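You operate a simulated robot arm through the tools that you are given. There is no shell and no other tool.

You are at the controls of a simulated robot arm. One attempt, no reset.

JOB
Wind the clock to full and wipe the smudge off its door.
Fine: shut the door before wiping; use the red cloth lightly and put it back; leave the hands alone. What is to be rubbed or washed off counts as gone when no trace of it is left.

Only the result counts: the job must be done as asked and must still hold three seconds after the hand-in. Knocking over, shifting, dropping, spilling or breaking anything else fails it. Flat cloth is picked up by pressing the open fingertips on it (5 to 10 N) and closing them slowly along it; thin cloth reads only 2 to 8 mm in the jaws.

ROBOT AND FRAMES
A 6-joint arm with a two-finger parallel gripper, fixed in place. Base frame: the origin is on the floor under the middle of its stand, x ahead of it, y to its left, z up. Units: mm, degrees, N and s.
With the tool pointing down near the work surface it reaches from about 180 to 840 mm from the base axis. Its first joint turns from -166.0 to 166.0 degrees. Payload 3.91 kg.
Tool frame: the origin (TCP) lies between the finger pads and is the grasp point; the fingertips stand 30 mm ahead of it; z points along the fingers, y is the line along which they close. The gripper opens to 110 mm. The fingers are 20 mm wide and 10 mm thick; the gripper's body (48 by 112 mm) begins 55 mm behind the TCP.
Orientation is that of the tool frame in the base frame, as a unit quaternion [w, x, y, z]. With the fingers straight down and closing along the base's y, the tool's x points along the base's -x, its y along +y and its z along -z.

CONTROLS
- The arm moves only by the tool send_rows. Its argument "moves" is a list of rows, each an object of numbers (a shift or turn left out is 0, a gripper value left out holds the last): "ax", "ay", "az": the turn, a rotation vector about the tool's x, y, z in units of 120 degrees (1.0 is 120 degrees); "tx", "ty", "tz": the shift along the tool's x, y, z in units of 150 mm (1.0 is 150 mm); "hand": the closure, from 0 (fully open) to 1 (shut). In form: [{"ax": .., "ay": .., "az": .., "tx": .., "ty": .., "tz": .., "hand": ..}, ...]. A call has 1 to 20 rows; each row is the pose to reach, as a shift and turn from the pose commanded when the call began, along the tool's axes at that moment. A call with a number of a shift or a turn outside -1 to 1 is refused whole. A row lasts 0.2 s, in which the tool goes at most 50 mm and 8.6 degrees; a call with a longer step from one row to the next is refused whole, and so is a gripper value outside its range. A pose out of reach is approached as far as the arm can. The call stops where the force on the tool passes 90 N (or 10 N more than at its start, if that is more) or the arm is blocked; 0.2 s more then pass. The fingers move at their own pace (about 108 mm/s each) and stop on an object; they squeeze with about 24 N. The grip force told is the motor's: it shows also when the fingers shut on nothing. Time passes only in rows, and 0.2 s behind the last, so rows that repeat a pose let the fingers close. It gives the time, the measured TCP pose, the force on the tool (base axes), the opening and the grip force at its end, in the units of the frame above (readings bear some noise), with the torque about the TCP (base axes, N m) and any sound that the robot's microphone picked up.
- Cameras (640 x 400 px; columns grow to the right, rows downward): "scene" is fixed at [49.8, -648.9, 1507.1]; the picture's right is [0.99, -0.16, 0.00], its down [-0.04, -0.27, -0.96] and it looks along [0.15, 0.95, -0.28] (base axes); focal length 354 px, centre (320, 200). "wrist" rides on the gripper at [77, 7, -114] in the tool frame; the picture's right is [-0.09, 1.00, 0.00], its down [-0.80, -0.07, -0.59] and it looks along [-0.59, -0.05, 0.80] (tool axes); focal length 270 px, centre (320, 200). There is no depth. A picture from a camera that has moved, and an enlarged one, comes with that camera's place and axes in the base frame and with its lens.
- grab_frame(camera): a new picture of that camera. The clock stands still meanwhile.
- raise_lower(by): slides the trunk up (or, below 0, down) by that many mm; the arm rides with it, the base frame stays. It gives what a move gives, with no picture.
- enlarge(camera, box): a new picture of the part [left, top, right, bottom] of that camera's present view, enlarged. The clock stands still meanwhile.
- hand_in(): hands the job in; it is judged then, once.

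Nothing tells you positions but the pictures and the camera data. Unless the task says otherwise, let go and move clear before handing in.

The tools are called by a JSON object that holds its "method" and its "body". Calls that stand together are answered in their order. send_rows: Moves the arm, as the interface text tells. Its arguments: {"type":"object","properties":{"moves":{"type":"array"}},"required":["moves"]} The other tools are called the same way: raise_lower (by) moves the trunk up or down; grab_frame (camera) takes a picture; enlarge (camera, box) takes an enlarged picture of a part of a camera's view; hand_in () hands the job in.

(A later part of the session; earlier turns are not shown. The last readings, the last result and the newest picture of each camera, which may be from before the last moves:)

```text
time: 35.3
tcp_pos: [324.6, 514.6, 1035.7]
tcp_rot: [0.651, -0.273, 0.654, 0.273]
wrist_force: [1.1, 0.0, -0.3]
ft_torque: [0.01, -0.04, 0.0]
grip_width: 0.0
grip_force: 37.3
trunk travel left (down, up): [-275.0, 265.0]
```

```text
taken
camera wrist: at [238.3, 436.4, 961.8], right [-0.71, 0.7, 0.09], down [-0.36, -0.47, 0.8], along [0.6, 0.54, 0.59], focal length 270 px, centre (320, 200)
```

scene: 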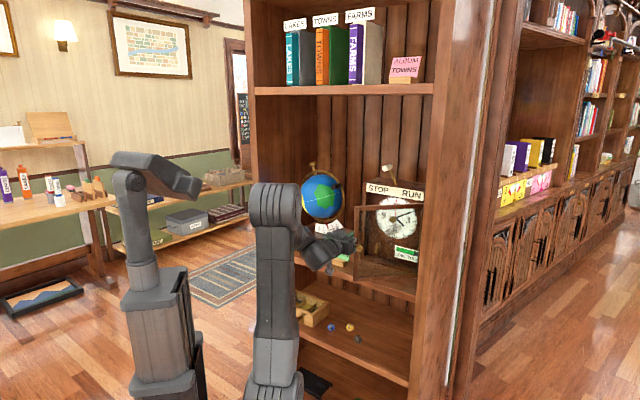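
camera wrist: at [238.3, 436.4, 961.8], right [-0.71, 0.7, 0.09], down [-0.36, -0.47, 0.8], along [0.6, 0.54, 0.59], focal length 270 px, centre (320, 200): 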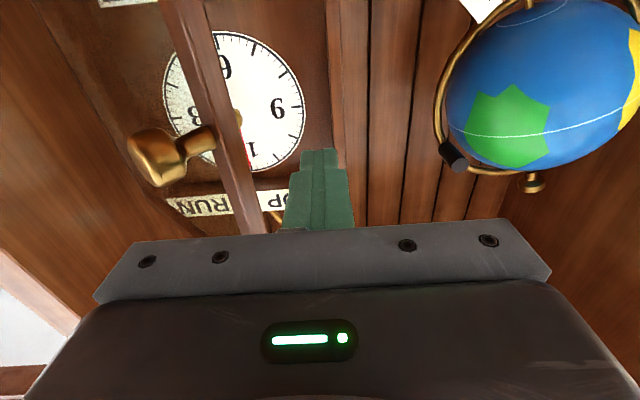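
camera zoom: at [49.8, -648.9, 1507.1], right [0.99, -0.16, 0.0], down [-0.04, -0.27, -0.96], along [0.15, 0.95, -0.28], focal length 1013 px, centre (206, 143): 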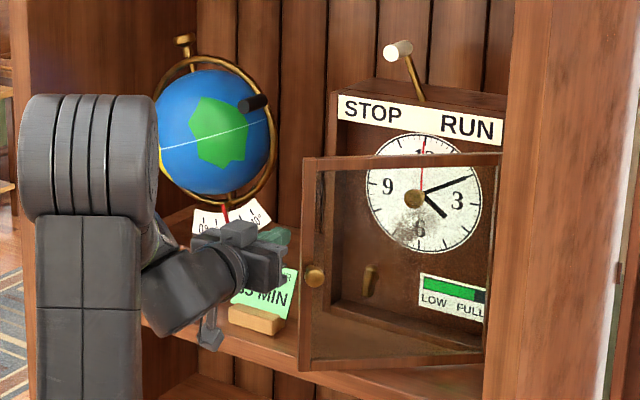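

The clock hasn't moved. I now go deeper (fingertips well past the door's inner corner) before pushing right, and check the force early.

{"method": "send_rows", "body": {"moves": [{"tz": 0.147, "ty": 0.046, "hand": 1.0}, {"tz": 0.293, "ty": 0.046}, {"tz": 0.285, "ty": 0.0}, {"tz": 0.273, "ty": -0.054}, {"tz": 0.267, "ty": -0.1}, {"tz": 0.26, "ty": -0.141}, {"tz": 0.22, "ty": -0.2}, {"tz": 0.173, "ty": -0.267}]}}

{"method": "grab_frame", "body": {"camera": "wrist"}}

{"method": "enlarge", "body": {"camera": "scene", "box": [280, 150, 440, 290]}}

```text
time: 37.1
tcp_pos: [368.4, 504.5, 1038.2]
tcp_rot: [0.651, -0.273, 0.654, 0.273]
wrist_force: [-32.3, -6.1, -8.3]
ft_torque: [1.16, -0.15, -2.34]
grip_width: 0.1
grip_force: 38.0
trunk travel left (down, up): [-275.0, 265.0]
```

```text
taken
camera wrist: at [281.8, 426.4, 962.6], right [-0.71, 0.7, 0.09], down [-0.36, -0.47, 0.8], along [0.6, 0.54, 0.59], focal length 270 px, centre (320, 200)
```

wrist: 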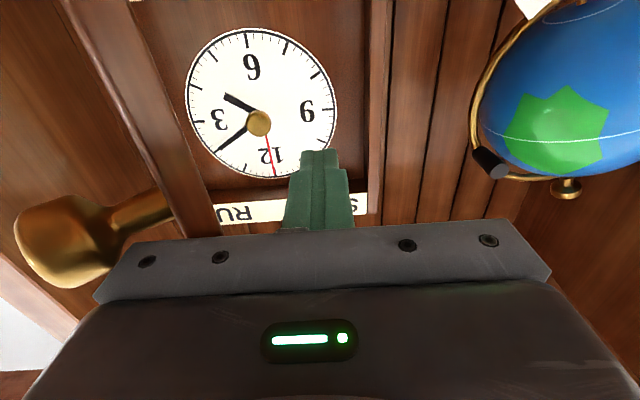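

```text
2.86 times, centred on (360, 220) of scene
camera zoom: at [49.8, -648.9, 1507.1], right [0.99, -0.16, 0.0], down [-0.04, -0.27, -0.96], along [0.15, 0.95, -0.28], focal length 1013 px, centre (206, 143)
```

zoom: 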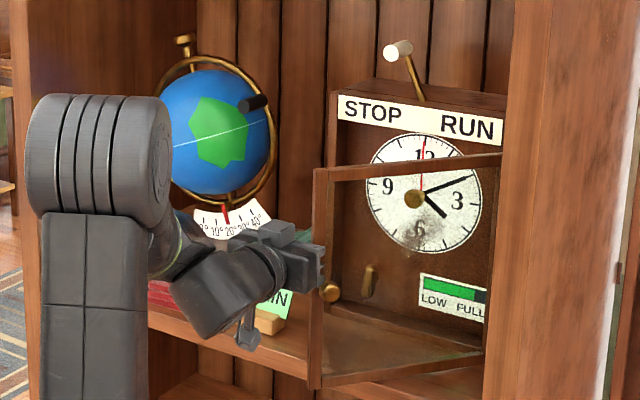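

The door edge is touching the gripper body's front, not the fingers, so I back off along the tool and then push right with the finger sides, following a corrected arc.

{"method": "send_rows", "body": {"moves": [{"tz": -0.113, "ty": 0.0, "hand": 1.0}, {"tz": -0.193, "ty": -0.027}, {"tz": -0.233, "ty": -0.113}, {"tz": -0.273, "ty": -0.173}, {"tz": -0.313, "ty": -0.24}, {"tz": -0.353, "ty": -0.307}, {"tz": -0.387, "ty": -0.373}, {"tz": -0.42, "ty": -0.44}]}}

{"method": "grab_frame", "body": {"camera": "wrist"}}

{"method": "enlarge", "body": {"camera": "scene", "box": [280, 150, 440, 290]}}

```text
time: 38.9
tcp_pos: [374.2, 412.7, 1036.8]
tcp_rot: [0.651, -0.274, 0.653, 0.274]
wrist_force: [-0.1, 0.2, 0.0]
ft_torque: [0.01, -0.02, -0.02]
grip_width: 0.0
grip_force: 37.6
trunk travel left (down, up): [-275.0, 265.0]
```

```text
taken
camera wrist: at [287.7, 334.6, 961.8], right [-0.71, 0.7, 0.09], down [-0.36, -0.47, 0.8], along [0.6, 0.54, 0.59], focal length 270 px, centre (320, 200)
```

wrist: 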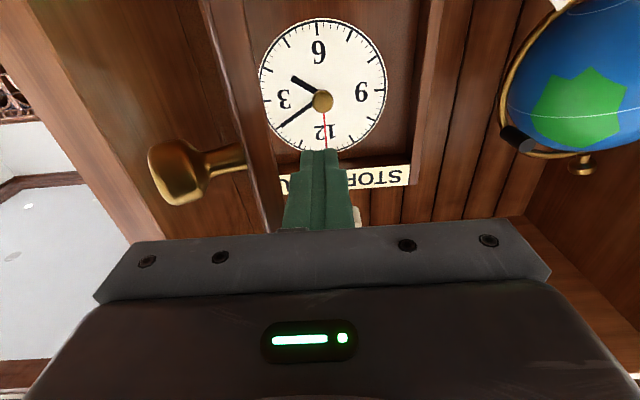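

```text
2.86 times, centred on (360, 220) of scene
camera zoom: at [49.8, -648.9, 1507.1], right [0.99, -0.16, 0.0], down [-0.04, -0.27, -0.96], along [0.15, 0.95, -0.28], focal length 1013 px, centre (206, 143)
```

zoom: 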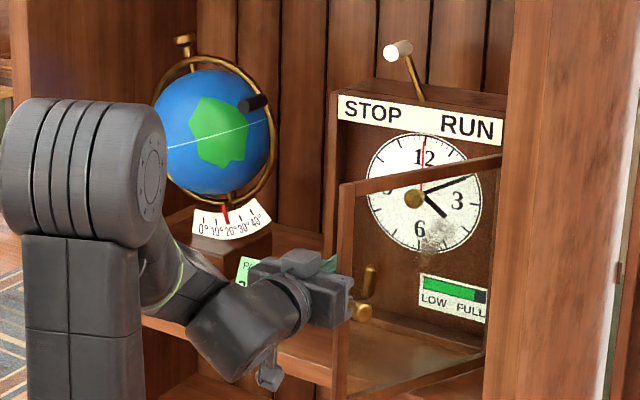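

The door is at about 65° with negligible force. I continue the sweep toward about 85°.

{"method": "send_rows", "body": {"moves": [{"tz": -0.027, "ty": -0.067, "hand": 1.0}, {"tz": -0.053, "ty": -0.14}, {"tz": -0.073, "ty": -0.213}, {"tz": -0.087, "ty": -0.287}, {"tz": -0.1, "ty": -0.36}, {"tz": -0.113, "ty": -0.433}, {"tz": -0.12, "ty": -0.507}, {"tz": -0.127, "ty": -0.56}]}}

{"method": "grab_frame", "body": {"camera": "wrist"}}

{"method": "grab_frame", "body": {"camera": "scene"}}

```text
time: 40.7
tcp_pos: [421.5, 342.2, 1036.4]
tcp_rot: [0.651, -0.273, 0.653, 0.273]
wrist_force: [-0.4, -0.2, 0.8]
ft_torque: [-0.04, -0.01, -0.01]
grip_width: 0.0
grip_force: 37.6
trunk travel left (down, up): [-275.0, 265.0]
```

```text
taken
camera wrist: at [334.6, 263.2, 961.6], right [-0.71, 0.7, 0.09], down [-0.36, -0.47, 0.8], along [0.6, 0.54, 0.59], focal length 270 px, centre (320, 200)
```

wrist: 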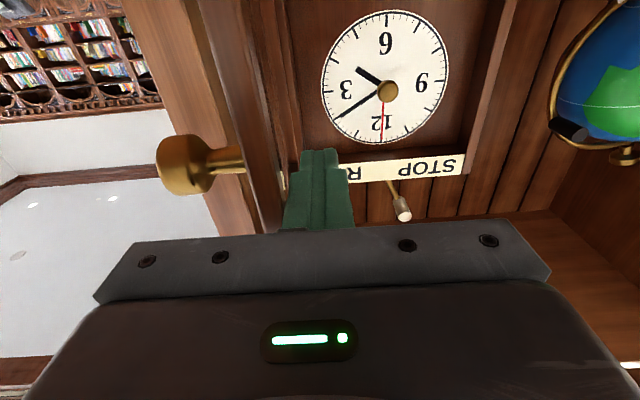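

```text
taken
```

scene: 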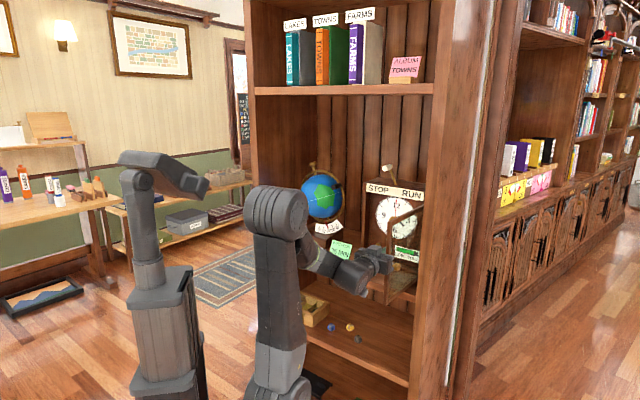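

The door stands at about 85°, leaving the clock's interior free. I move left in front of the key and then roll the tool to test how far the wrist can turn.

{"method": "send_rows", "body": {"moves": [{"ty": 0.165, "tx": 0.0, "hand": 1.0}, {"ty": 0.33, "tx": 0.04}, {"ty": 0.495, "tx": 0.08}, {"ty": 0.66, "tx": 0.12}, {"ty": 0.825, "tx": 0.16}, {"ty": 0.987, "tx": 0.16}]}}

{"method": "send_rows", "body": {"moves": [{"az": -0.0682, "hand": 0.5}, {"az": -0.1364}, {"az": -0.2045}, {"az": -0.2727}, {"az": -0.3409}, {"az": -0.4091}, {"az": -0.4773}, {"az": -0.5455}, {"az": -0.6136}, {"az": -0.6818}, {"az": -0.75}]}}

{"method": "grab_frame", "body": {"camera": "wrist"}}

{"method": "grab_frame", "body": {"camera": "scene"}}

```text
time: 42.1
tcp_pos: [316.4, 446.3, 1010.9]
tcp_rot: [0.652, -0.273, 0.653, 0.273]
wrist_force: [0.2, -0.6, 0.0]
ft_torque: [-0.03, -0.03, -0.01]
grip_width: 0.1
grip_force: 37.8
trunk travel left (down, up): [-275.0, 265.0]
```

```text
time: 44.5
tcp_pos: [315.2, 444.9, 1013.1]
tcp_rot: [-0.653, 0.656, -0.269, 0.268]
wrist_force: [0.7, 0.7, 0.3]
ft_torque: [-0.02, 0.01, -0.01]
grip_width: 54.9
grip_force: 0.2
trunk travel left (down, up): [-275.0, 265.0]
```

```text
taken
camera wrist: at [288.6, 308.5, 1008.1], right [-0.07, 0.06, -1.0], down [-0.99, 0.14, 0.07], along [0.14, 0.99, 0.05], focal length 270 px, centre (320, 200)
```

wrist: 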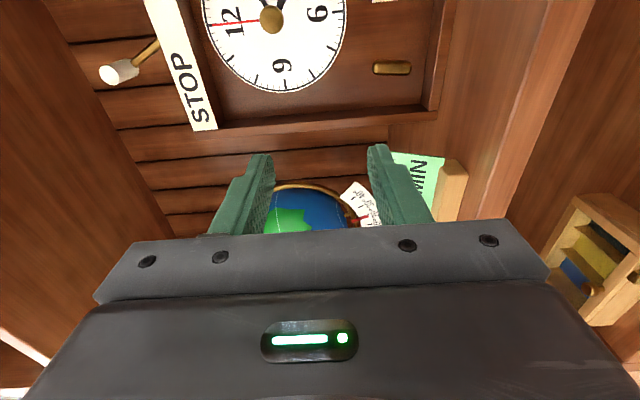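

```text
taken
```

scene: 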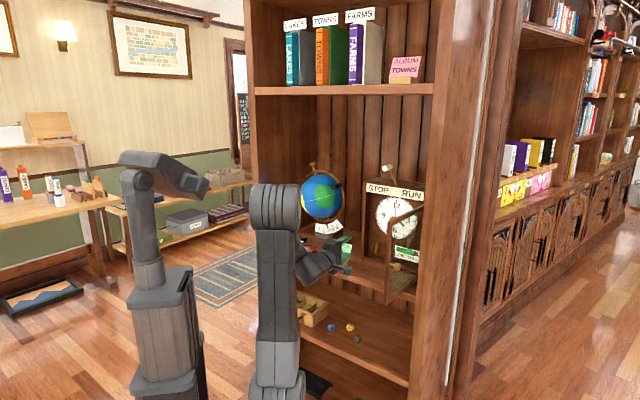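

The key is visible at roughly r≈-90, z≈924. I test rolling another -90° (camera on top), which suits gripping the vertical key.

{"method": "send_rows", "body": {"moves": [{"az": -0.0682, "hand": 0.5}, {"az": -0.1364}, {"az": -0.2045}, {"az": -0.2727}, {"az": -0.3409}, {"az": -0.4091}, {"az": -0.4773}, {"az": -0.5455}, {"az": -0.6136}, {"az": -0.6818}, {"az": -0.75}]}}

{"method": "grab_frame", "body": {"camera": "wrist"}}

{"method": "grab_frame", "body": {"camera": "scene"}}

```text
time: 46.8
tcp_pos: [435.9, 355.2, 992.0]
tcp_rot: [-0.339, 0.666, 0.264, 0.61]
wrist_force: [-33.0, -38.0, 11.4]
ft_torque: [-0.23, -0.69, -2.9]
grip_width: 55.1
grip_force: 0.1
out of reach, approached as far as the arm can: row 6, 7, 8, 9, 10, 11
trunk travel left (down, up): [-275.0, 265.0]
stopped in row 11: the force on the tool passed its limit at 239 N (the readings are from after the stop); the commanded pose is now the measured one
```

```text
taken
camera wrist: at [376.5, 256.6, 1071.7], right [0.75, -0.62, -0.21], down [-0.52, -0.37, -0.77], along [0.4, 0.69, -0.6], focal length 270 px, centre (320, 200)
```

wrist: 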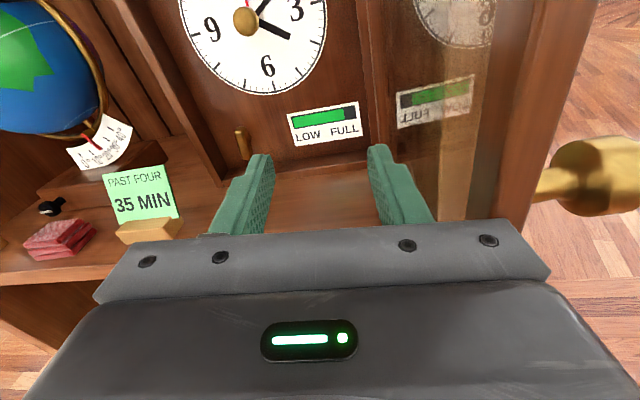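

```text
taken
```

scene: 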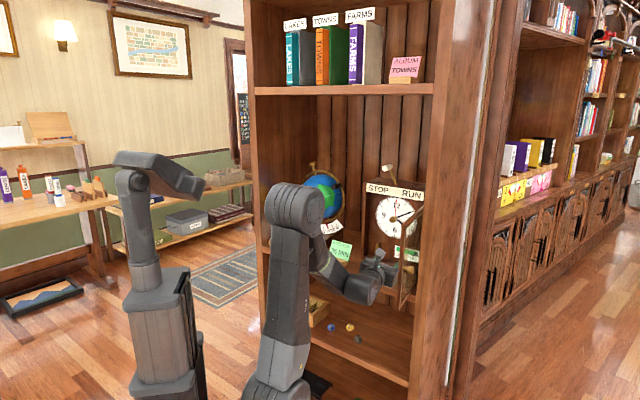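

The roll ran out of range and the wandering gripper bumped the door's free edge. I back straight off and check whether the clock moved.

{"method": "send_rows", "body": {"moves": [{"tz": -0.15, "hand": 0.5}, {"tz": -0.3}, {"tz": -0.4}]}}

{"method": "enlarge", "body": {"camera": "scene", "box": [280, 150, 440, 290]}}

{"method": "grab_frame", "body": {"camera": "wrist"}}

```text
time: 47.6
tcp_pos: [402.9, 313.9, 989.4]
tcp_rot: [-0.338, 0.667, 0.268, 0.607]
wrist_force: [0.3, 0.9, -0.5]
ft_torque: [0.01, 0.05, -0.01]
grip_width: 55.0
grip_force: 0.0
trunk travel left (down, up): [-275.0, 265.0]
```

```text
2.86 times, centred on (360, 220) of scene
camera zoom: at [49.8, -648.9, 1507.1], right [0.99, -0.16, 0.0], down [-0.04, -0.27, -0.96], along [0.15, 0.95, -0.28], focal length 1013 px, centre (206, 143)
```

zoom: 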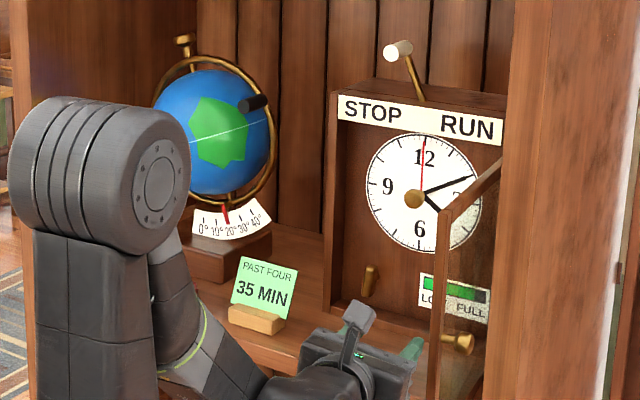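

```text
taken
camera wrist: at [343.7, 214.8, 1070.7], right [0.75, -0.62, -0.21], down [-0.52, -0.37, -0.77], along [0.4, 0.69, -0.61], focal length 270 px, centre (320, 200)
```

wrist: 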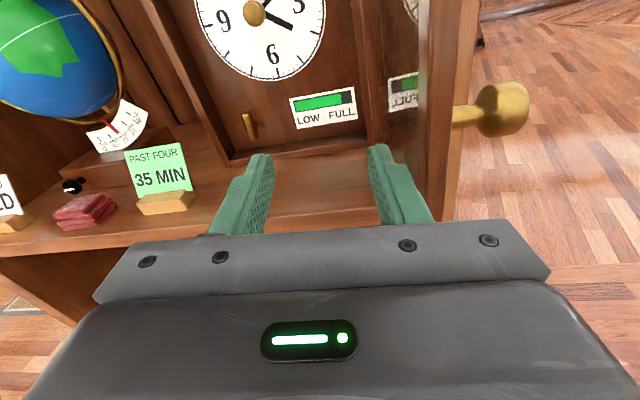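

Nothing shifted. I unroll back toward the neutral roll while moving to the middle, in small safe steps.

{"method": "send_rows", "body": {"moves": [{"az": 0.0667, "ty": -0.028, "hand": 0.5}, {"az": 0.1333, "ty": -0.056}, {"az": 0.2, "ty": -0.084}, {"az": 0.2667, "ty": -0.112}, {"az": 0.3333, "ty": -0.14}, {"az": 0.4, "ty": -0.168}, {"az": 0.4667, "ty": -0.196}, {"az": 0.5333, "ty": -0.224}, {"az": 0.6, "ty": -0.252}, {"az": 0.6667, "ty": -0.28}, {"az": 0.7333, "ty": -0.308}, {"az": 0.8, "ty": -0.336}, {"az": 0.8667, "ty": -0.364}, {"az": 0.9333, "ty": -0.392}, {"az": 1.0, "ty": -0.42}]}}

```text
time: 50.8
tcp_pos: [353.2, 352.8, 997.6]
tcp_rot: [0.694, -0.566, 0.444, -0.009]
wrist_force: [-0.8, 0.5, -0.3]
ft_torque: [0.01, 0.02, 0.0]
grip_width: 55.0
grip_force: 0.0
trunk travel left (down, up): [-275.0, 265.0]
```

Continuing the unroll to the neutral orientation facing the shelf.

{"method": "send_rows", "body": {"moves": [{"ax": 0.0079, "ay": 0.0012, "az": 0.0627, "hand": 0.5}, {"ax": 0.0158, "ay": 0.0023, "az": 0.1254}, {"ax": 0.0237, "ay": 0.0035, "az": 0.1881}, {"ax": 0.0315, "ay": 0.0046, "az": 0.2509}, {"ax": 0.0394, "ay": 0.0058, "az": 0.3136}, {"ax": 0.0473, "ay": 0.0069, "az": 0.3763}, {"ax": 0.0552, "ay": 0.0081, "az": 0.439}, {"ax": 0.0552, "ay": 0.0081, "az": 0.439}]}}

{"method": "grab_frame", "body": {"camera": "scene"}}

{"method": "grab_frame", "body": {"camera": "wrist"}}

```text
time: 52.6
tcp_pos: [353.8, 353.8, 998.2]
tcp_rot: [0.654, -0.269, 0.654, 0.269]
wrist_force: [-0.4, -0.6, -0.3]
ft_torque: [-0.02, -0.02, 0.01]
grip_width: 54.9
grip_force: 0.1
trunk travel left (down, up): [-275.0, 265.0]
```

```text
taken
```

scene: 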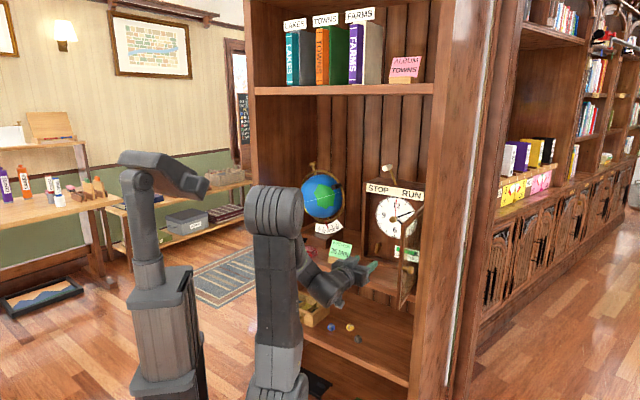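

```text
taken
camera wrist: at [266.3, 276.9, 922.3], right [-0.7, 0.71, 0.09], down [-0.37, -0.47, 0.8], along [0.61, 0.53, 0.59], focal length 270 px, centre (320, 200)
```

wrist: 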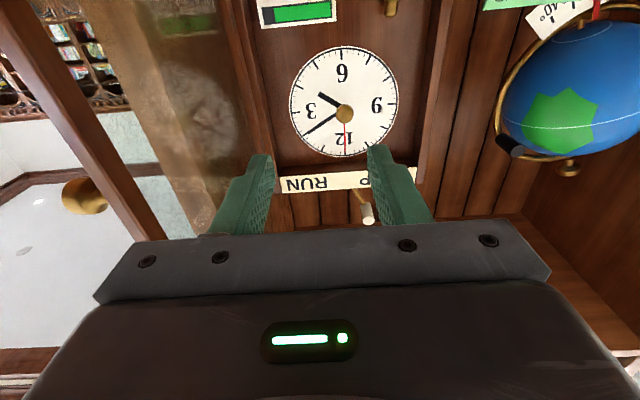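

I'm level and centred (r≈0). Now I pitch the tool down 60° within the arm's own plane so the wrist passes cleanly back to its normal configuration.

{"method": "send_rows", "body": {"moves": [{"ay": 0.0625, "hand": 0.5}, {"ay": 0.125}, {"ay": 0.1875}, {"ay": 0.25}, {"ay": 0.3125}, {"ay": 0.375}, {"ay": 0.4375}, {"ay": 0.5}, {"ay": 0.5}]}}

{"method": "grab_frame", "body": {"camera": "scene"}}

{"method": "grab_frame", "body": {"camera": "wrist"}}

```text
time: 54.6
tcp_pos: [352.0, 354.8, 982.5]
tcp_rot: [0.288, -0.391, 0.874, 0.011]
wrist_force: [-0.7, 0.0, 0.2]
ft_torque: [-0.02, 0.02, 0.02]
grip_width: 54.9
grip_force: 0.0
out of reach, approached as far as the arm can: row 3, 4, 5, 6, 7, 8, 9
trunk travel left (down, up): [-275.0, 265.0]
```

```text
taken
```

scene: 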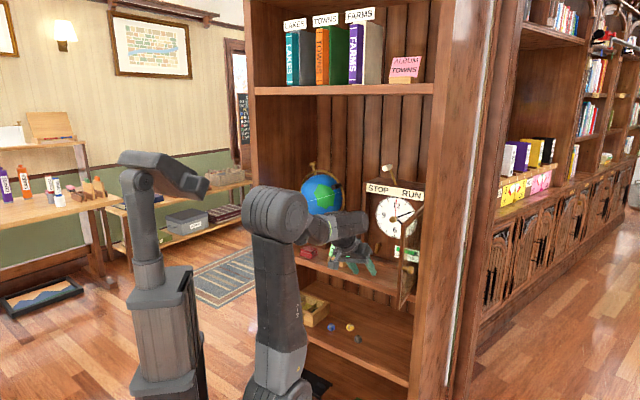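

```text
taken
camera wrist: at [248.4, 277.9, 1037.9], right [-0.64, 0.75, -0.16], down [0.18, 0.35, 0.92], along [0.75, 0.56, -0.36], focal length 270 px, centre (320, 200)
```

wrist: 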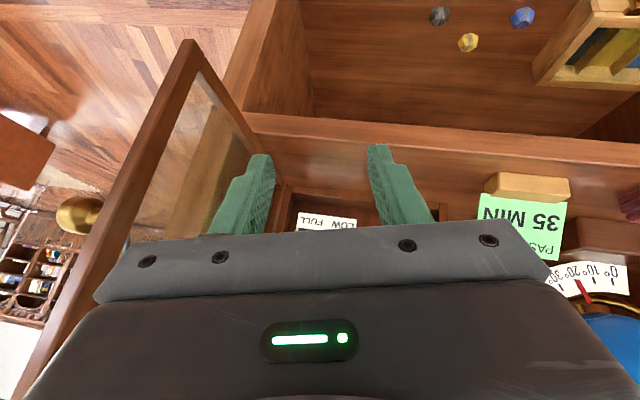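

The wrist hit the same limit mirrored on the other side. I'll stay with the level-tool configuration instead: swing out forward-right, then return to facing the shelf, and raise the trunk so this configuration has more margin.

{"method": "send_rows", "body": {"moves": [{"ax": 0.0321, "ay": -0.0468, "az": 0.0303, "tx": 0.0279, "ty": 0.0261, "tz": -0.0397, "hand": 0.5}, {"ax": 0.0642, "ay": -0.0936, "az": 0.0607, "tx": 0.0558, "ty": 0.0522, "tz": -0.0793}, {"ax": 0.0963, "ay": -0.1403, "az": 0.091, "tx": 0.0837, "ty": 0.0783, "tz": -0.119}, {"ax": 0.1284, "ay": -0.1871, "az": 0.1213, "tx": 0.1116, "ty": 0.1044, "tz": -0.1587}, {"ax": 0.1606, "ay": -0.2339, "az": 0.1517, "tx": 0.1394, "ty": 0.1306, "tz": -0.1983}, {"ax": 0.1927, "ay": -0.2807, "az": 0.182, "tx": 0.1673, "ty": 0.1567, "tz": -0.238}, {"ax": 0.2248, "ay": -0.3274, "az": 0.2123, "tx": 0.1952, "ty": 0.1828, "tz": -0.2777}, {"ax": 0.2569, "ay": -0.3742, "az": 0.2427, "tx": 0.2231, "ty": 0.2089, "tz": -0.3173}, {"ax": 0.289, "ay": -0.421, "az": 0.273, "tx": 0.251, "ty": 0.235, "tz": -0.357}]}}

{"method": "grab_frame", "body": {"camera": "scene"}}

```text
time: 56.6
tcp_pos: [280.9, 339.4, 998.9]
tcp_rot: [0.708, 0.002, 0.706, 0.0]
wrist_force: [0.0, -0.7, -0.9]
ft_torque: [-0.03, -0.01, 0.05]
grip_width: 55.2
grip_force: 0.1
trunk travel left (down, up): [-275.0, 265.0]
```

```text
taken
```

scene: 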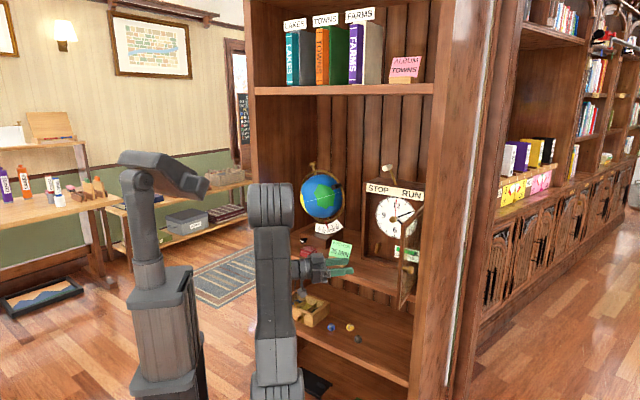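

The tool is level pointing right, no limits hit. I raise the trunk 200 mm (forearm will slope down more steeply) and then turn back to face the shelf.

{"method": "raise_lower", "body": {"by": 200}}

{"method": "send_rows", "body": {"moves": [{"ax": -0.0625, "tx": 0.08, "hand": 0.5}, {"ax": -0.125, "tx": 0.16}, {"ax": -0.1875, "tx": 0.24}, {"ax": -0.25, "tx": 0.32}, {"ax": -0.3125, "tx": 0.4}, {"ax": -0.375, "tx": 0.48}]}}

{"method": "grab_frame", "body": {"camera": "scene"}}

```text
time: 58.8
tcp_pos: [280.6, 339.5, 1199.9]
tcp_rot: [0.708, 0.001, 0.706, 0.0]
wrist_force: [-0.1, -0.1, -0.3]
ft_torque: [0.03, -0.04, 0.0]
grip_width: 55.1
grip_force: 0.0
trunk travel left (down, up): [-475.0, 65.0]
```

```text
time: 60.2
tcp_pos: [280.1, 340.4, 1127.2]
tcp_rot: [0.654, -0.271, 0.653, 0.271]
wrist_force: [0.8, -0.5, 0.1]
ft_torque: [0.02, -0.02, 0.04]
grip_width: 54.8
grip_force: 0.0
trunk travel left (down, up): [-475.0, 65.0]
```

```text
taken
```

scene: 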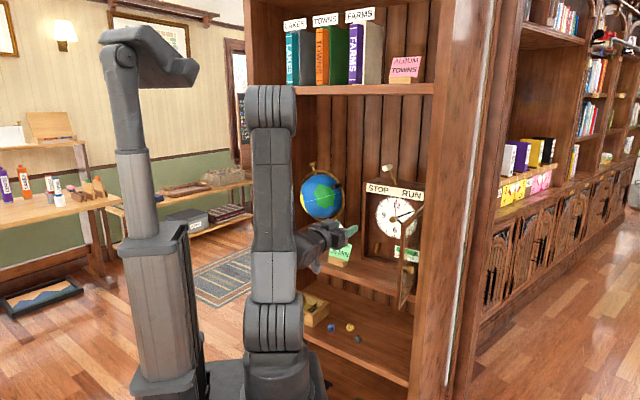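

Good: facing the shelf with plenty of wrist margin. I move in front of the key and then roll positively toward camera-up in safe increments.

{"method": "send_rows", "body": {"moves": [{"tx": 0.1694, "ty": 0.0658, "tz": 0.108, "hand": 0.5}, {"tx": 0.3388, "ty": 0.1316, "tz": 0.216}, {"tx": 0.5082, "ty": 0.1974, "tz": 0.324}, {"tx": 0.6776, "ty": 0.2632, "tz": 0.432}, {"tx": 0.847, "ty": 0.329, "tz": 0.54}]}}

{"method": "send_rows", "body": {"moves": [{"az": 0.0667}, {"az": 0.1333}, {"az": 0.2}, {"az": 0.2667}, {"az": 0.3333}, {"az": 0.4}, {"az": 0.4667}, {"az": 0.5333}, {"az": 0.6}, {"az": 0.6667}, {"az": 0.7333}, {"az": 0.8}, {"az": 0.8667}, {"az": 0.9333}, {"az": 1.0}]}}

{"method": "send_rows", "body": {"moves": [{"az": 0.0667}, {"az": 0.1333}, {"az": 0.2}, {"az": 0.2667}]}}

```text
time: 61.4
tcp_pos: [302.1, 433.2, 1001.0]
tcp_rot: [0.655, -0.269, 0.653, 0.269]
wrist_force: [-0.3, 0.2, 0.5]
ft_torque: [0.0, 0.0, 0.05]
grip_width: 55.2
grip_force: 0.0
trunk travel left (down, up): [-475.0, 65.0]
```

```text
time: 64.6
tcp_pos: [302.0, 432.0, 1001.1]
tcp_rot: [0.093, 0.432, 0.559, 0.702]
wrist_force: [0.5, 0.6, 0.1]
ft_torque: [0.02, -0.01, -0.03]
grip_width: 55.1
grip_force: 0.1
trunk travel left (down, up): [-475.0, 65.0]
```

```text
time: 65.6
tcp_pos: [304.4, 432.2, 999.5]
tcp_rot: [-0.104, 0.569, 0.418, 0.7]
wrist_force: [0.6, -0.1, -0.2]
ft_torque: [0.02, -0.01, 0.01]
grip_width: 54.9
grip_force: 0.0
trunk travel left (down, up): [-475.0, 65.0]
```

Roll +152° reached without trouble. I inch on to about +168°.

{"method": "send_rows", "body": {"moves": [{"az": 0.0667}, {"az": 0.1333}]}}

{"method": "grab_frame", "body": {"camera": "wrist"}}

```text
time: 66.2
tcp_pos: [304.1, 431.0, 1001.6]
tcp_rot: [-0.2, 0.622, 0.335, 0.679]
wrist_force: [0.5, -0.2, 0.2]
ft_torque: [0.0, -0.02, -0.02]
grip_width: 55.3
grip_force: 0.1
trunk travel left (down, up): [-475.0, 65.0]
```

```text
taken
camera wrist: at [214.5, 356.8, 1078.7], right [0.7, -0.7, 0.12], down [-0.35, -0.49, -0.8], along [0.62, 0.52, -0.59], focal length 270 px, centre (320, 200)
```

wrist: 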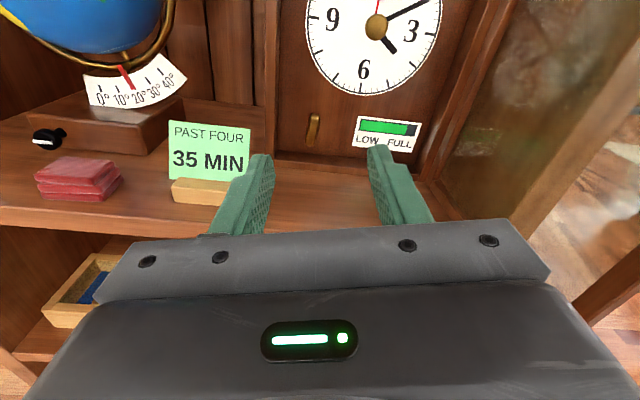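

Now I have an upright view of the key, gauge, card and cloth. I'll enlarge for detail.

{"method": "enlarge", "body": {"camera": "wrist", "box": [260, 80, 440, 200]}}

{"method": "enlarge", "body": {"camera": "wrist", "box": [0, 100, 260, 260]}}

{"method": "enlarge", "body": {"camera": "wrist", "box": [400, 0, 640, 160]}}

```text
3.33 times, centred on (350, 140) of wrist
camera zoom: at [214.5, 356.8, 1078.7], right [0.7, -0.7, 0.12], down [-0.35, -0.49, -0.8], along [0.62, 0.52, -0.59], focal length 901 px, centre (220, 400)
```

zoom: 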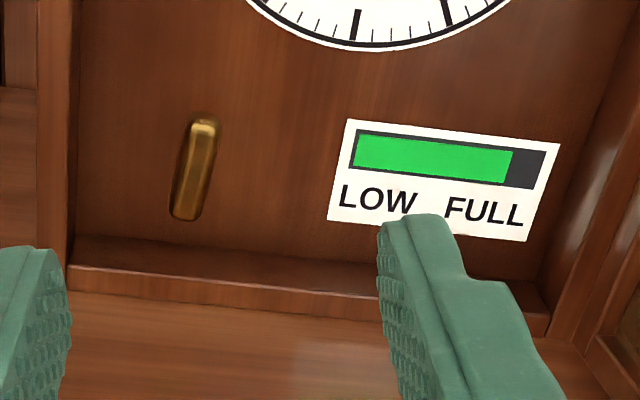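

```text
2.46 times, centred on (130, 180) of wrist
camera zoom: at [214.5, 356.8, 1078.7], right [0.7, -0.7, 0.12], down [-0.35, -0.49, -0.8], along [0.62, 0.52, -0.59], focal length 665 px, centre (788, 249)
```

zoom: 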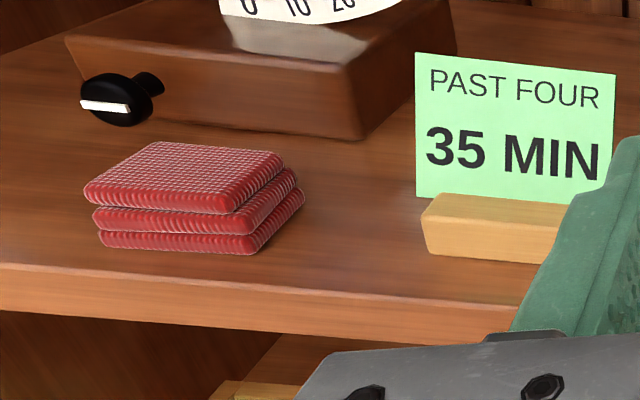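

```text
2.50 times, centred on (520, 80) of wrist
camera zoom: at [214.5, 356.8, 1078.7], right [0.7, -0.7, 0.12], down [-0.35, -0.49, -0.8], along [0.62, 0.52, -0.59], focal length 676 px, centre (-180, 500)
```

zoom: 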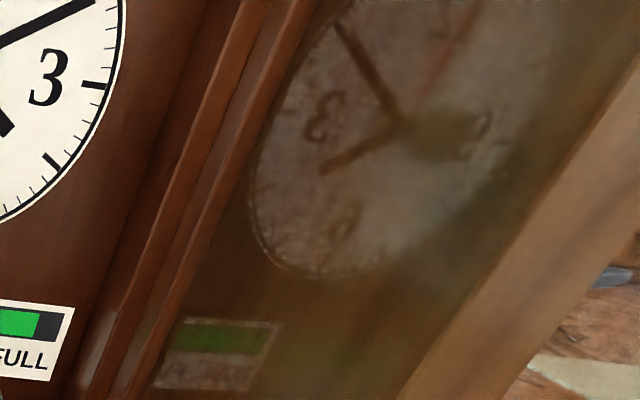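

The back plate is at n≈800 and the key bar (45 mm tall, 12 mm wide) stands at about (n 785, r -92, z 924). In this roll the gripper body would hit the card, so I'll use the camera-right roll with a 25° downward pitch and push the key around with the closed fingertips. Rolling back now.

{"method": "send_rows", "body": {"moves": [{"az": -0.0667}, {"az": -0.1333}, {"az": -0.2}, {"az": -0.2667}, {"az": -0.3333}, {"az": -0.4}, {"az": -0.4667}, {"az": -0.5333}, {"az": -0.6}, {"az": -0.6667}, {"az": -0.7333}, {"az": -0.8}, {"az": -0.8667}, {"az": -0.9333}, {"az": -1.0}]}}

{"method": "send_rows", "body": {"moves": [{"az": -0.0667}, {"az": -0.1333}, {"az": -0.2}, {"az": -0.2667}, {"az": -0.3333}, {"az": -0.4}, {"az": -0.4667}, {"az": -0.5333}, {"az": -0.6}, {"az": -0.6667}, {"az": -0.7333}, {"az": -0.8}, {"az": -0.8667}, {"az": -0.9333}, {"az": -1.0}]}}

{"method": "send_rows", "body": {"moves": [{"az": -0.05, "hand": 0.8}, {"az": -0.1, "hand": 1.0}, {"az": -0.15, "hand": 1.0}]}}

```text
time: 69.4
tcp_pos: [303.0, 432.7, 1001.0]
tcp_rot: [0.489, 0.019, 0.707, 0.511]
wrist_force: [0.0, -0.2, 0.2]
ft_torque: [0.03, -0.04, -0.01]
grip_width: 55.1
grip_force: 0.1
trunk travel left (down, up): [-475.0, 65.0]
```

```text
time: 72.6
tcp_pos: [302.5, 432.4, 1000.8]
tcp_rot: [0.687, -0.603, 0.37, -0.168]
wrist_force: [-0.9, -0.2, -0.1]
ft_torque: [0.03, 0.02, -0.01]
grip_width: 54.7
grip_force: 0.1
trunk travel left (down, up): [-475.0, 65.0]
```

```text
time: 73.4
tcp_pos: [302.3, 433.2, 1000.9]
tcp_rot: [0.653, -0.653, 0.271, -0.272]
wrist_force: [-0.3, -0.7, 0.4]
ft_torque: [0.0, -0.02, -0.05]
grip_width: 0.2
grip_force: 23.9
trunk travel left (down, up): [-475.0, 65.0]
```

Roll is at -90° again. Now pitch down 25° and move up to just in front of the clock opening, left of the key.

{"method": "send_rows", "body": {"moves": [{"ax": -0.0521, "tx": -0.04, "ty": 0.075, "tz": 0.1833, "hand": 1.0}, {"ax": -0.1042, "tx": -0.08, "ty": 0.15, "tz": 0.3667}, {"ax": -0.1562, "tx": -0.12, "ty": 0.225, "tz": 0.55}, {"ax": -0.2083, "tx": -0.16, "ty": 0.3, "tz": 0.7333}, {"ax": -0.2083, "tx": -0.16, "ty": 0.3, "tz": 0.7333}]}}

{"method": "grab_frame", "body": {"camera": "wrist"}}

{"method": "enlarge", "body": {"camera": "scene", "box": [280, 150, 440, 290]}}

```text
time: 74.6
tcp_pos: [365.4, 525.1, 955.7]
tcp_rot: [-0.497, 0.778, -0.323, 0.206]
wrist_force: [-0.1, -0.2, 0.3]
ft_torque: [0.01, 0.0, -0.02]
grip_width: 0.0
grip_force: 23.9
trunk travel left (down, up): [-475.0, 65.0]
```

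```text
taken
camera wrist: at [342.7, 394.6, 999.9], right [-0.36, -0.23, -0.9], down [-0.93, 0.21, 0.31], along [0.11, 0.95, -0.29], focal length 270 px, centre (320, 200)
```

wrist: 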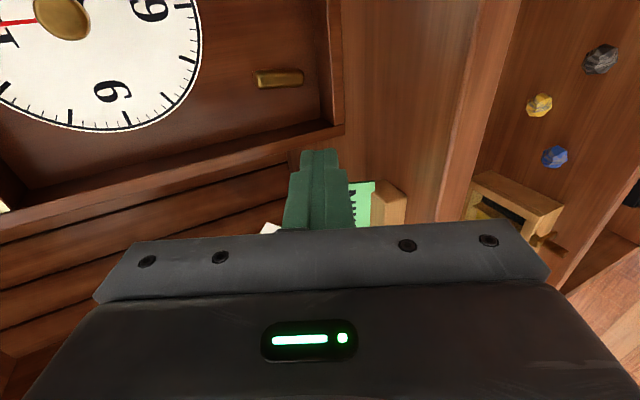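

```text
2.86 times, centred on (360, 220) of scene
camera zoom: at [49.8, -648.9, 1507.1], right [0.99, -0.16, 0.0], down [-0.04, -0.27, -0.96], along [0.15, 0.95, -0.28], focal length 1013 px, centre (206, 143)
```

zoom: 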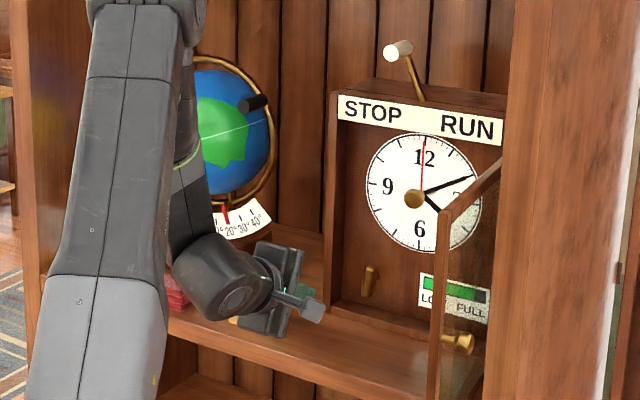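

The key re-measures at r≈-92.4, z≈924. The fingertips go in to its left side, about 10 mm short of the back plate.

{"method": "send_rows", "body": {"moves": [{"tx": -0.0033, "ty": -0.0628, "tz": 0.1678, "hand": 1.0}, {"tx": -0.0067, "ty": -0.1256, "tz": 0.3356}, {"tx": -0.01, "ty": -0.1884, "tz": 0.5034}, {"tx": -0.0133, "ty": -0.2512, "tz": 0.6712}, {"tx": -0.0167, "ty": -0.314, "tz": 0.82}, {"tx": -0.0167, "ty": -0.314, "tz": 0.839}]}}

{"method": "grab_frame", "body": {"camera": "wrist"}}

{"method": "enlarge", "body": {"camera": "scene", "box": [340, 180, 440, 290]}}

```text
time: 76.0
tcp_pos: [457.4, 624.7, 945.2]
tcp_rot: [-0.497, 0.779, -0.323, 0.207]
wrist_force: [0.0, 0.4, -0.3]
ft_torque: [-0.01, 0.03, 0.02]
grip_width: 0.3
grip_force: 24.6
trunk travel left (down, up): [-475.0, 65.0]
```

```text
taken
camera wrist: at [434.8, 492.9, 989.5], right [-0.36, -0.23, -0.9], down [-0.93, 0.21, 0.31], along [0.12, 0.95, -0.29], focal length 270 px, centre (320, 200)
```

wrist: 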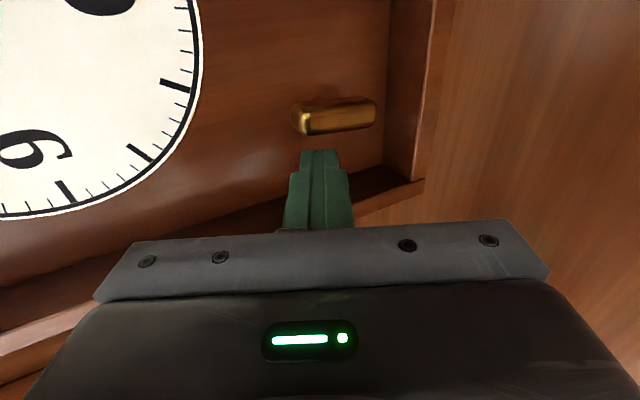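

```text
3.64 times, centred on (390, 235) of scene
camera zoom: at [49.8, -648.9, 1507.1], right [0.99, -0.16, 0.0], down [-0.04, -0.27, -0.96], along [0.15, 0.95, -0.28], focal length 1289 px, centre (66, 73)
```

zoom: 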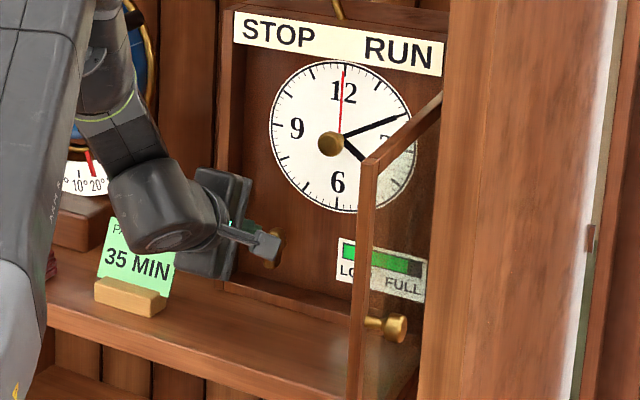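

The fingertips are left of the key's upper half. I push along a small arc over the top (clockwise, to the right) and watch the force and gauge.

{"method": "send_rows", "body": {"moves": [{"tx": 0.027, "ty": -0.003, "tz": -0.0015, "hand": 1.0}, {"tx": 0.054, "ty": -0.0066, "tz": -0.0031}, {"tx": 0.0727, "ty": -0.0236, "tz": -0.011}, {"tx": 0.0947, "ty": -0.0375, "tz": -0.0175}, {"tx": 0.1187, "ty": -0.0477, "tz": -0.0223}, {"tx": 0.1447, "ty": -0.0544, "tz": -0.0254}, {"tx": 0.1713, "ty": -0.0562, "tz": -0.0262}]}}

{"method": "grab_frame", "body": {"camera": "wrist"}}

{"method": "enlarge", "body": {"camera": "scene", "box": [340, 180, 440, 290]}}

```text
time: 77.6
tcp_pos: [477.0, 604.4, 955.0]
tcp_rot: [-0.496, 0.778, -0.324, 0.208]
wrist_force: [-0.9, 0.1, 1.7]
ft_torque: [-0.01, 0.01, 0.03]
grip_width: 0.0
grip_force: 23.6
trunk travel left (down, up): [-475.0, 65.0]
```

```text
taken
camera wrist: at [454.0, 473.6, 999.1], right [-0.36, -0.23, -0.9], down [-0.93, 0.21, 0.31], along [0.12, 0.95, -0.29], focal length 270 px, centre (320, 200)
```

wrist: 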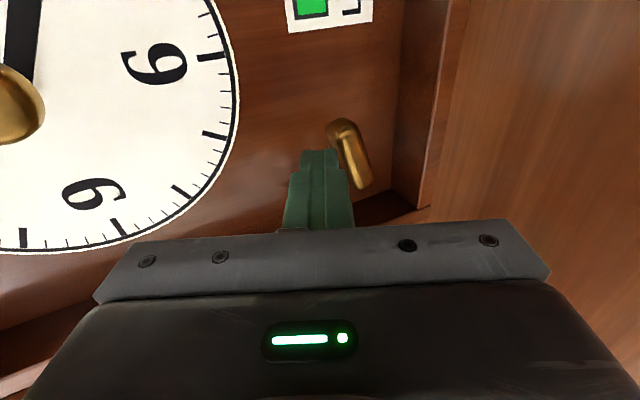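

```text
3.64 times, centred on (390, 235) of scene
camera zoom: at [49.8, -648.9, 1507.1], right [0.99, -0.16, 0.0], down [-0.04, -0.27, -0.96], along [0.15, 0.95, -0.28], focal length 1289 px, centre (66, 73)
```

zoom: 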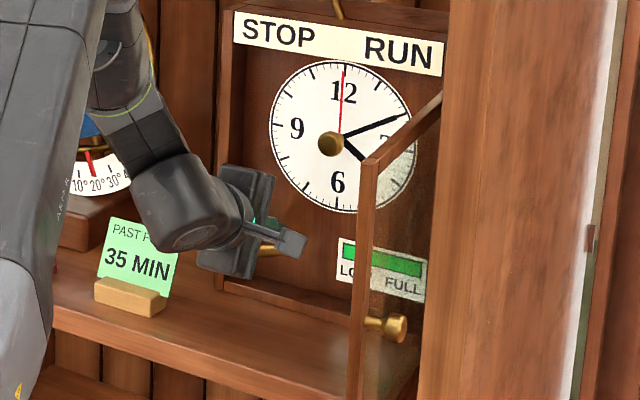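

The key turned about 60° and the gauge looks much fuller. I'll enlarge the gauge to check.

{"method": "enlarge", "body": {"camera": "scene", "box": [385, 235, 425, 270]}}

{"method": "enlarge", "body": {"camera": "wrist", "box": [250, 0, 450, 200]}}

```text
11.43 times, centred on (405, 252) of scene
camera zoom: at [49.8, -648.9, 1507.1], right [0.99, -0.16, 0.0], down [-0.04, -0.27, -0.96], along [0.15, 0.95, -0.28], focal length 4051 px, centre (-651, -400)
```

zoom: 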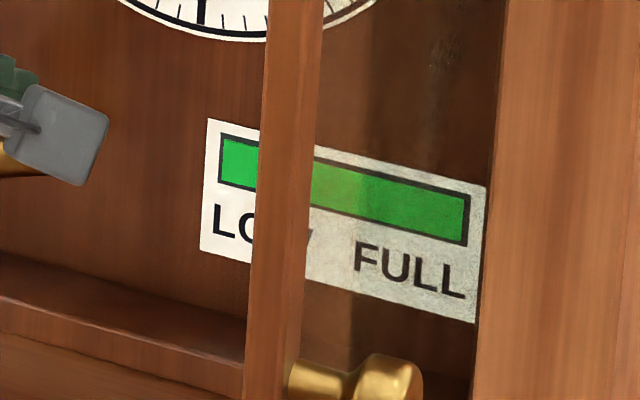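

```text
2.00 times, centred on (350, 100) of wrist
camera zoom: at [454.0, 473.6, 999.1], right [-0.36, -0.23, -0.9], down [-0.93, 0.21, 0.31], along [0.12, 0.95, -0.29], focal length 541 px, centre (260, 400)
```

zoom: 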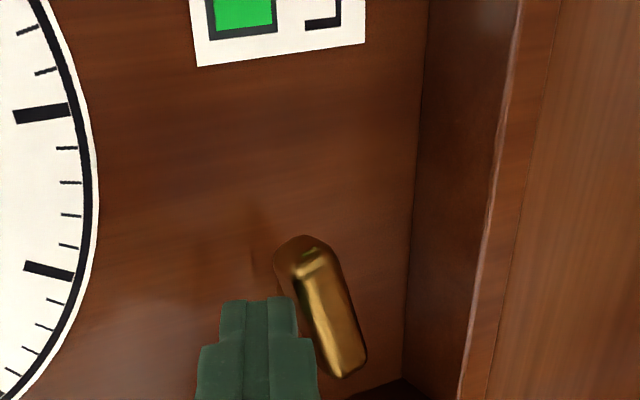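

The gauge reads full to the end of its frame. I push just a few degrees more to feel whether the key is at its stop.

{"method": "send_rows", "body": {"moves": [{"tx": 0.0093, "ty": -0.0002, "tz": 0.0, "hand": 1.0}, {"tx": 0.0187, "ty": 0.001, "tz": 0.0005}]}}

{"method": "enlarge", "body": {"camera": "scene", "box": [385, 235, 425, 270]}}

{"method": "grab_frame", "body": {"camera": "wrist"}}

```text
time: 78.2
tcp_pos: [477.2, 603.4, 954.6]
tcp_rot: [-0.497, 0.778, -0.323, 0.207]
wrist_force: [-0.5, 3.2, 1.9]
ft_torque: [0.12, -0.01, 0.1]
grip_width: 0.0
grip_force: 24.4
trunk travel left (down, up): [-475.0, 65.0]
```

```text
11.43 times, centred on (405, 252) of scene
camera zoom: at [49.8, -648.9, 1507.1], right [0.99, -0.16, 0.0], down [-0.04, -0.27, -0.96], along [0.15, 0.95, -0.28], focal length 4051 px, centre (-651, -400)
```

zoom: 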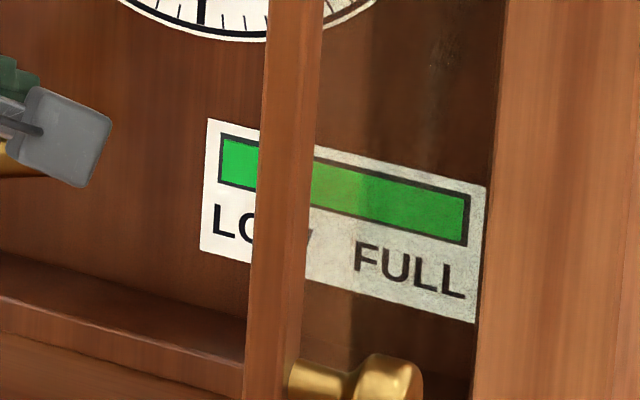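

```text
taken
camera wrist: at [454.5, 472.8, 998.8], right [-0.36, -0.23, -0.9], down [-0.93, 0.21, 0.31], along [0.12, 0.95, -0.29], focal length 270 px, centre (320, 200)
```

wrist: 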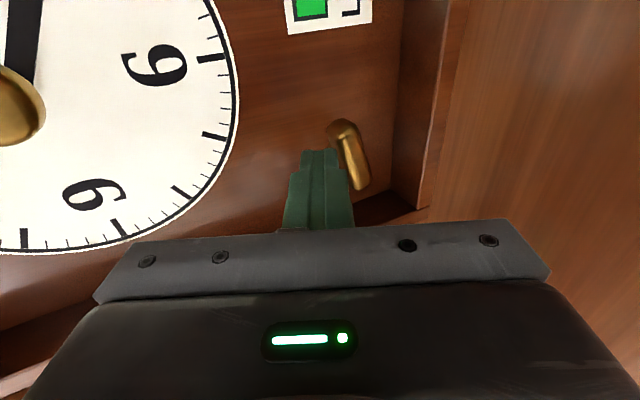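

There is now a slight resistance (about 3 N). One more small push to confirm the stop.

{"method": "send_rows", "body": {"moves": [{"tx": 0.012, "ty": 0.001, "tz": 0.0005, "hand": 1.0}, {"tx": 0.02, "ty": 0.003, "tz": 0.0015}, {"tx": 0.02, "ty": 0.003, "tz": 0.0015}]}}

{"method": "enlarge", "body": {"camera": "wrist", "box": [250, 0, 450, 200]}}

{"method": "enlarge", "body": {"camera": "scene", "box": [385, 235, 425, 270]}}

```text
time: 79.0
tcp_pos: [481.0, 600.1, 954.4]
tcp_rot: [-0.496, 0.779, -0.323, 0.207]
wrist_force: [-0.7, 0.1, 0.0]
ft_torque: [0.03, -0.02, 0.04]
grip_width: 0.1
grip_force: 24.1
trunk travel left (down, up): [-475.0, 65.0]
```

```text
2.00 times, centred on (350, 100) of wrist
camera zoom: at [457.0, 469.4, 998.0], right [-0.36, -0.23, -0.9], down [-0.93, 0.21, 0.31], along [0.12, 0.95, -0.29], focal length 541 px, centre (260, 400)
```

zoom: 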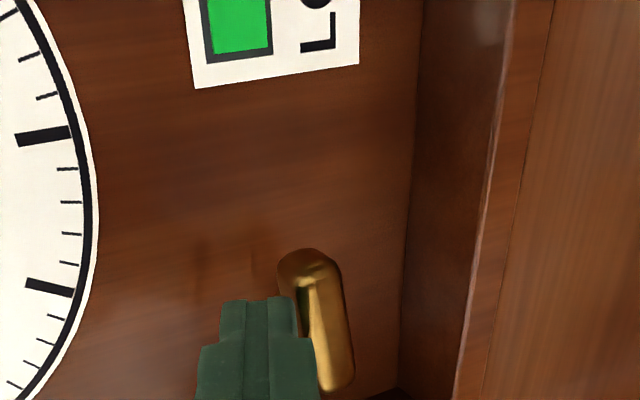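

```text
11.43 times, centred on (405, 252) of scene
camera zoom: at [49.8, -648.9, 1507.1], right [0.99, -0.16, 0.0], down [-0.04, -0.27, -0.96], along [0.15, 0.95, -0.28], focal length 4051 px, centre (-651, -400)
```

zoom: 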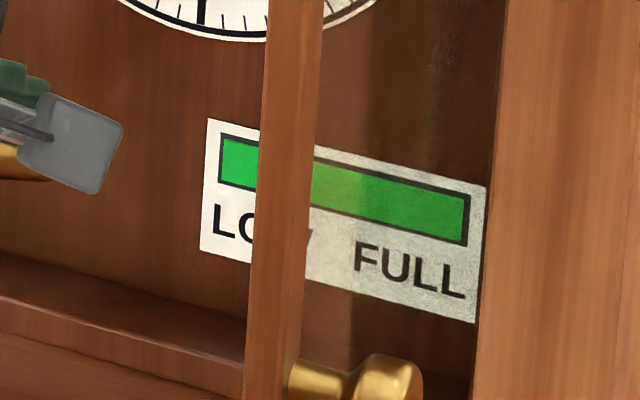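

The key gave a little more with no further gauge change, so the clock is wound to full. I withdraw the fingers straight out.

{"method": "send_rows", "body": {"moves": [{"tx": -0.027, "ty": -0.006, "tz": -0.003, "hand": 1.0}, {"tx": -0.03, "ty": 0.07, "tz": -0.17}, {"tx": -0.03, "ty": 0.15, "tz": -0.34}, {"tx": -0.03, "ty": 0.23, "tz": -0.51}, {"tx": -0.03, "ty": 0.31, "tz": -0.68}, {"tx": -0.03, "ty": 0.394, "tz": -0.846}]}}

{"method": "grab_frame", "body": {"camera": "wrist"}}

{"method": "grab_frame", "body": {"camera": "scene"}}

```text
time: 80.4
tcp_pos: [375.2, 506.6, 954.6]
tcp_rot: [-0.497, 0.778, -0.323, 0.207]
wrist_force: [0.5, -0.1, 0.4]
ft_torque: [0.01, 0.0, -0.01]
grip_width: 0.0
grip_force: 24.4
trunk travel left (down, up): [-475.0, 65.0]
```

```text
taken
camera wrist: at [352.9, 374.8, 999.2], right [-0.36, -0.23, -0.9], down [-0.93, 0.21, 0.31], along [0.12, 0.95, -0.29], focal length 270 px, centre (320, 200)
```

wrist: 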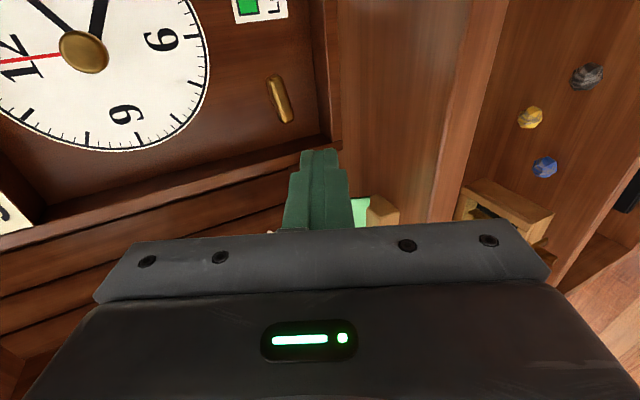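

```text
taken
```

scene: 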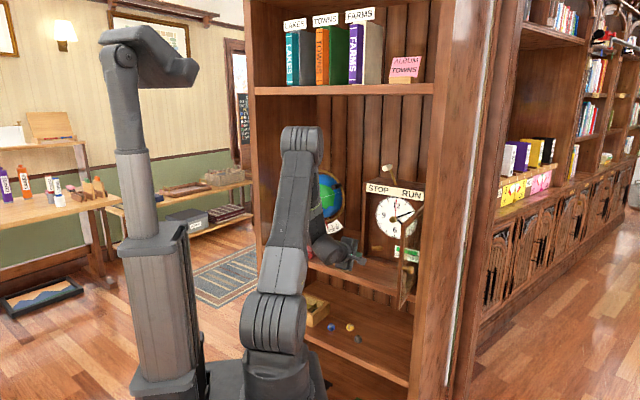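

Winding is done. Now to shut the door I'll go round to its right side, level the tool and push near the door's top rail, clear of the knob and card.

{"method": "send_rows", "body": {"moves": [{"ax": 0.0417, "tx": 0.0973, "ty": -0.044, "tz": -0.1897, "hand": 1.0}, {"ax": 0.0833, "tx": 0.1947, "ty": -0.088, "tz": -0.3795}, {"ax": 0.125, "tx": 0.292, "ty": -0.132, "tz": -0.5692}, {"ax": 0.1667, "tx": 0.3893, "ty": -0.176, "tz": -0.759}, {"ax": 0.2083, "tx": 0.4867, "ty": -0.22, "tz": -0.9487}, {"ax": 0.2083, "tx": 0.4867, "ty": -0.22, "tz": -0.9487}]}}

{"method": "grab_frame", "body": {"camera": "wrist"}}

```text
time: 81.8
tcp_pos: [346.5, 372.1, 1044.1]
tcp_rot: [0.654, -0.652, 0.27, -0.272]
wrist_force: [-0.7, -0.5, 0.3]
ft_torque: [0.0, 0.02, 0.0]
grip_width: 0.0
grip_force: 23.7
trunk travel left (down, up): [-475.0, 65.0]
```

```text
taken
camera wrist: at [318.9, 235.2, 1038.9], right [-0.06, 0.06, -1.0], down [-0.99, 0.15, 0.07], along [0.15, 0.99, 0.05], focal length 270 px, centre (320, 200)
```

wrist: 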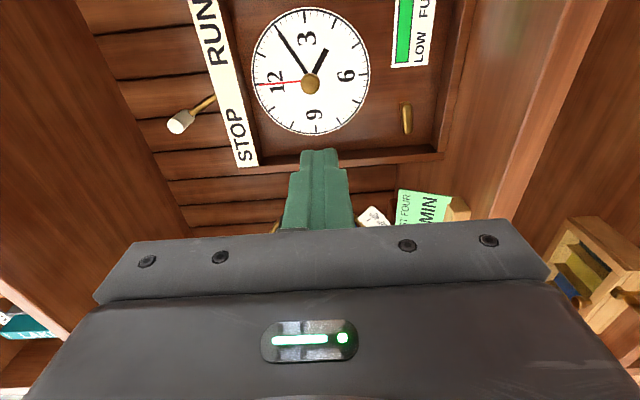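

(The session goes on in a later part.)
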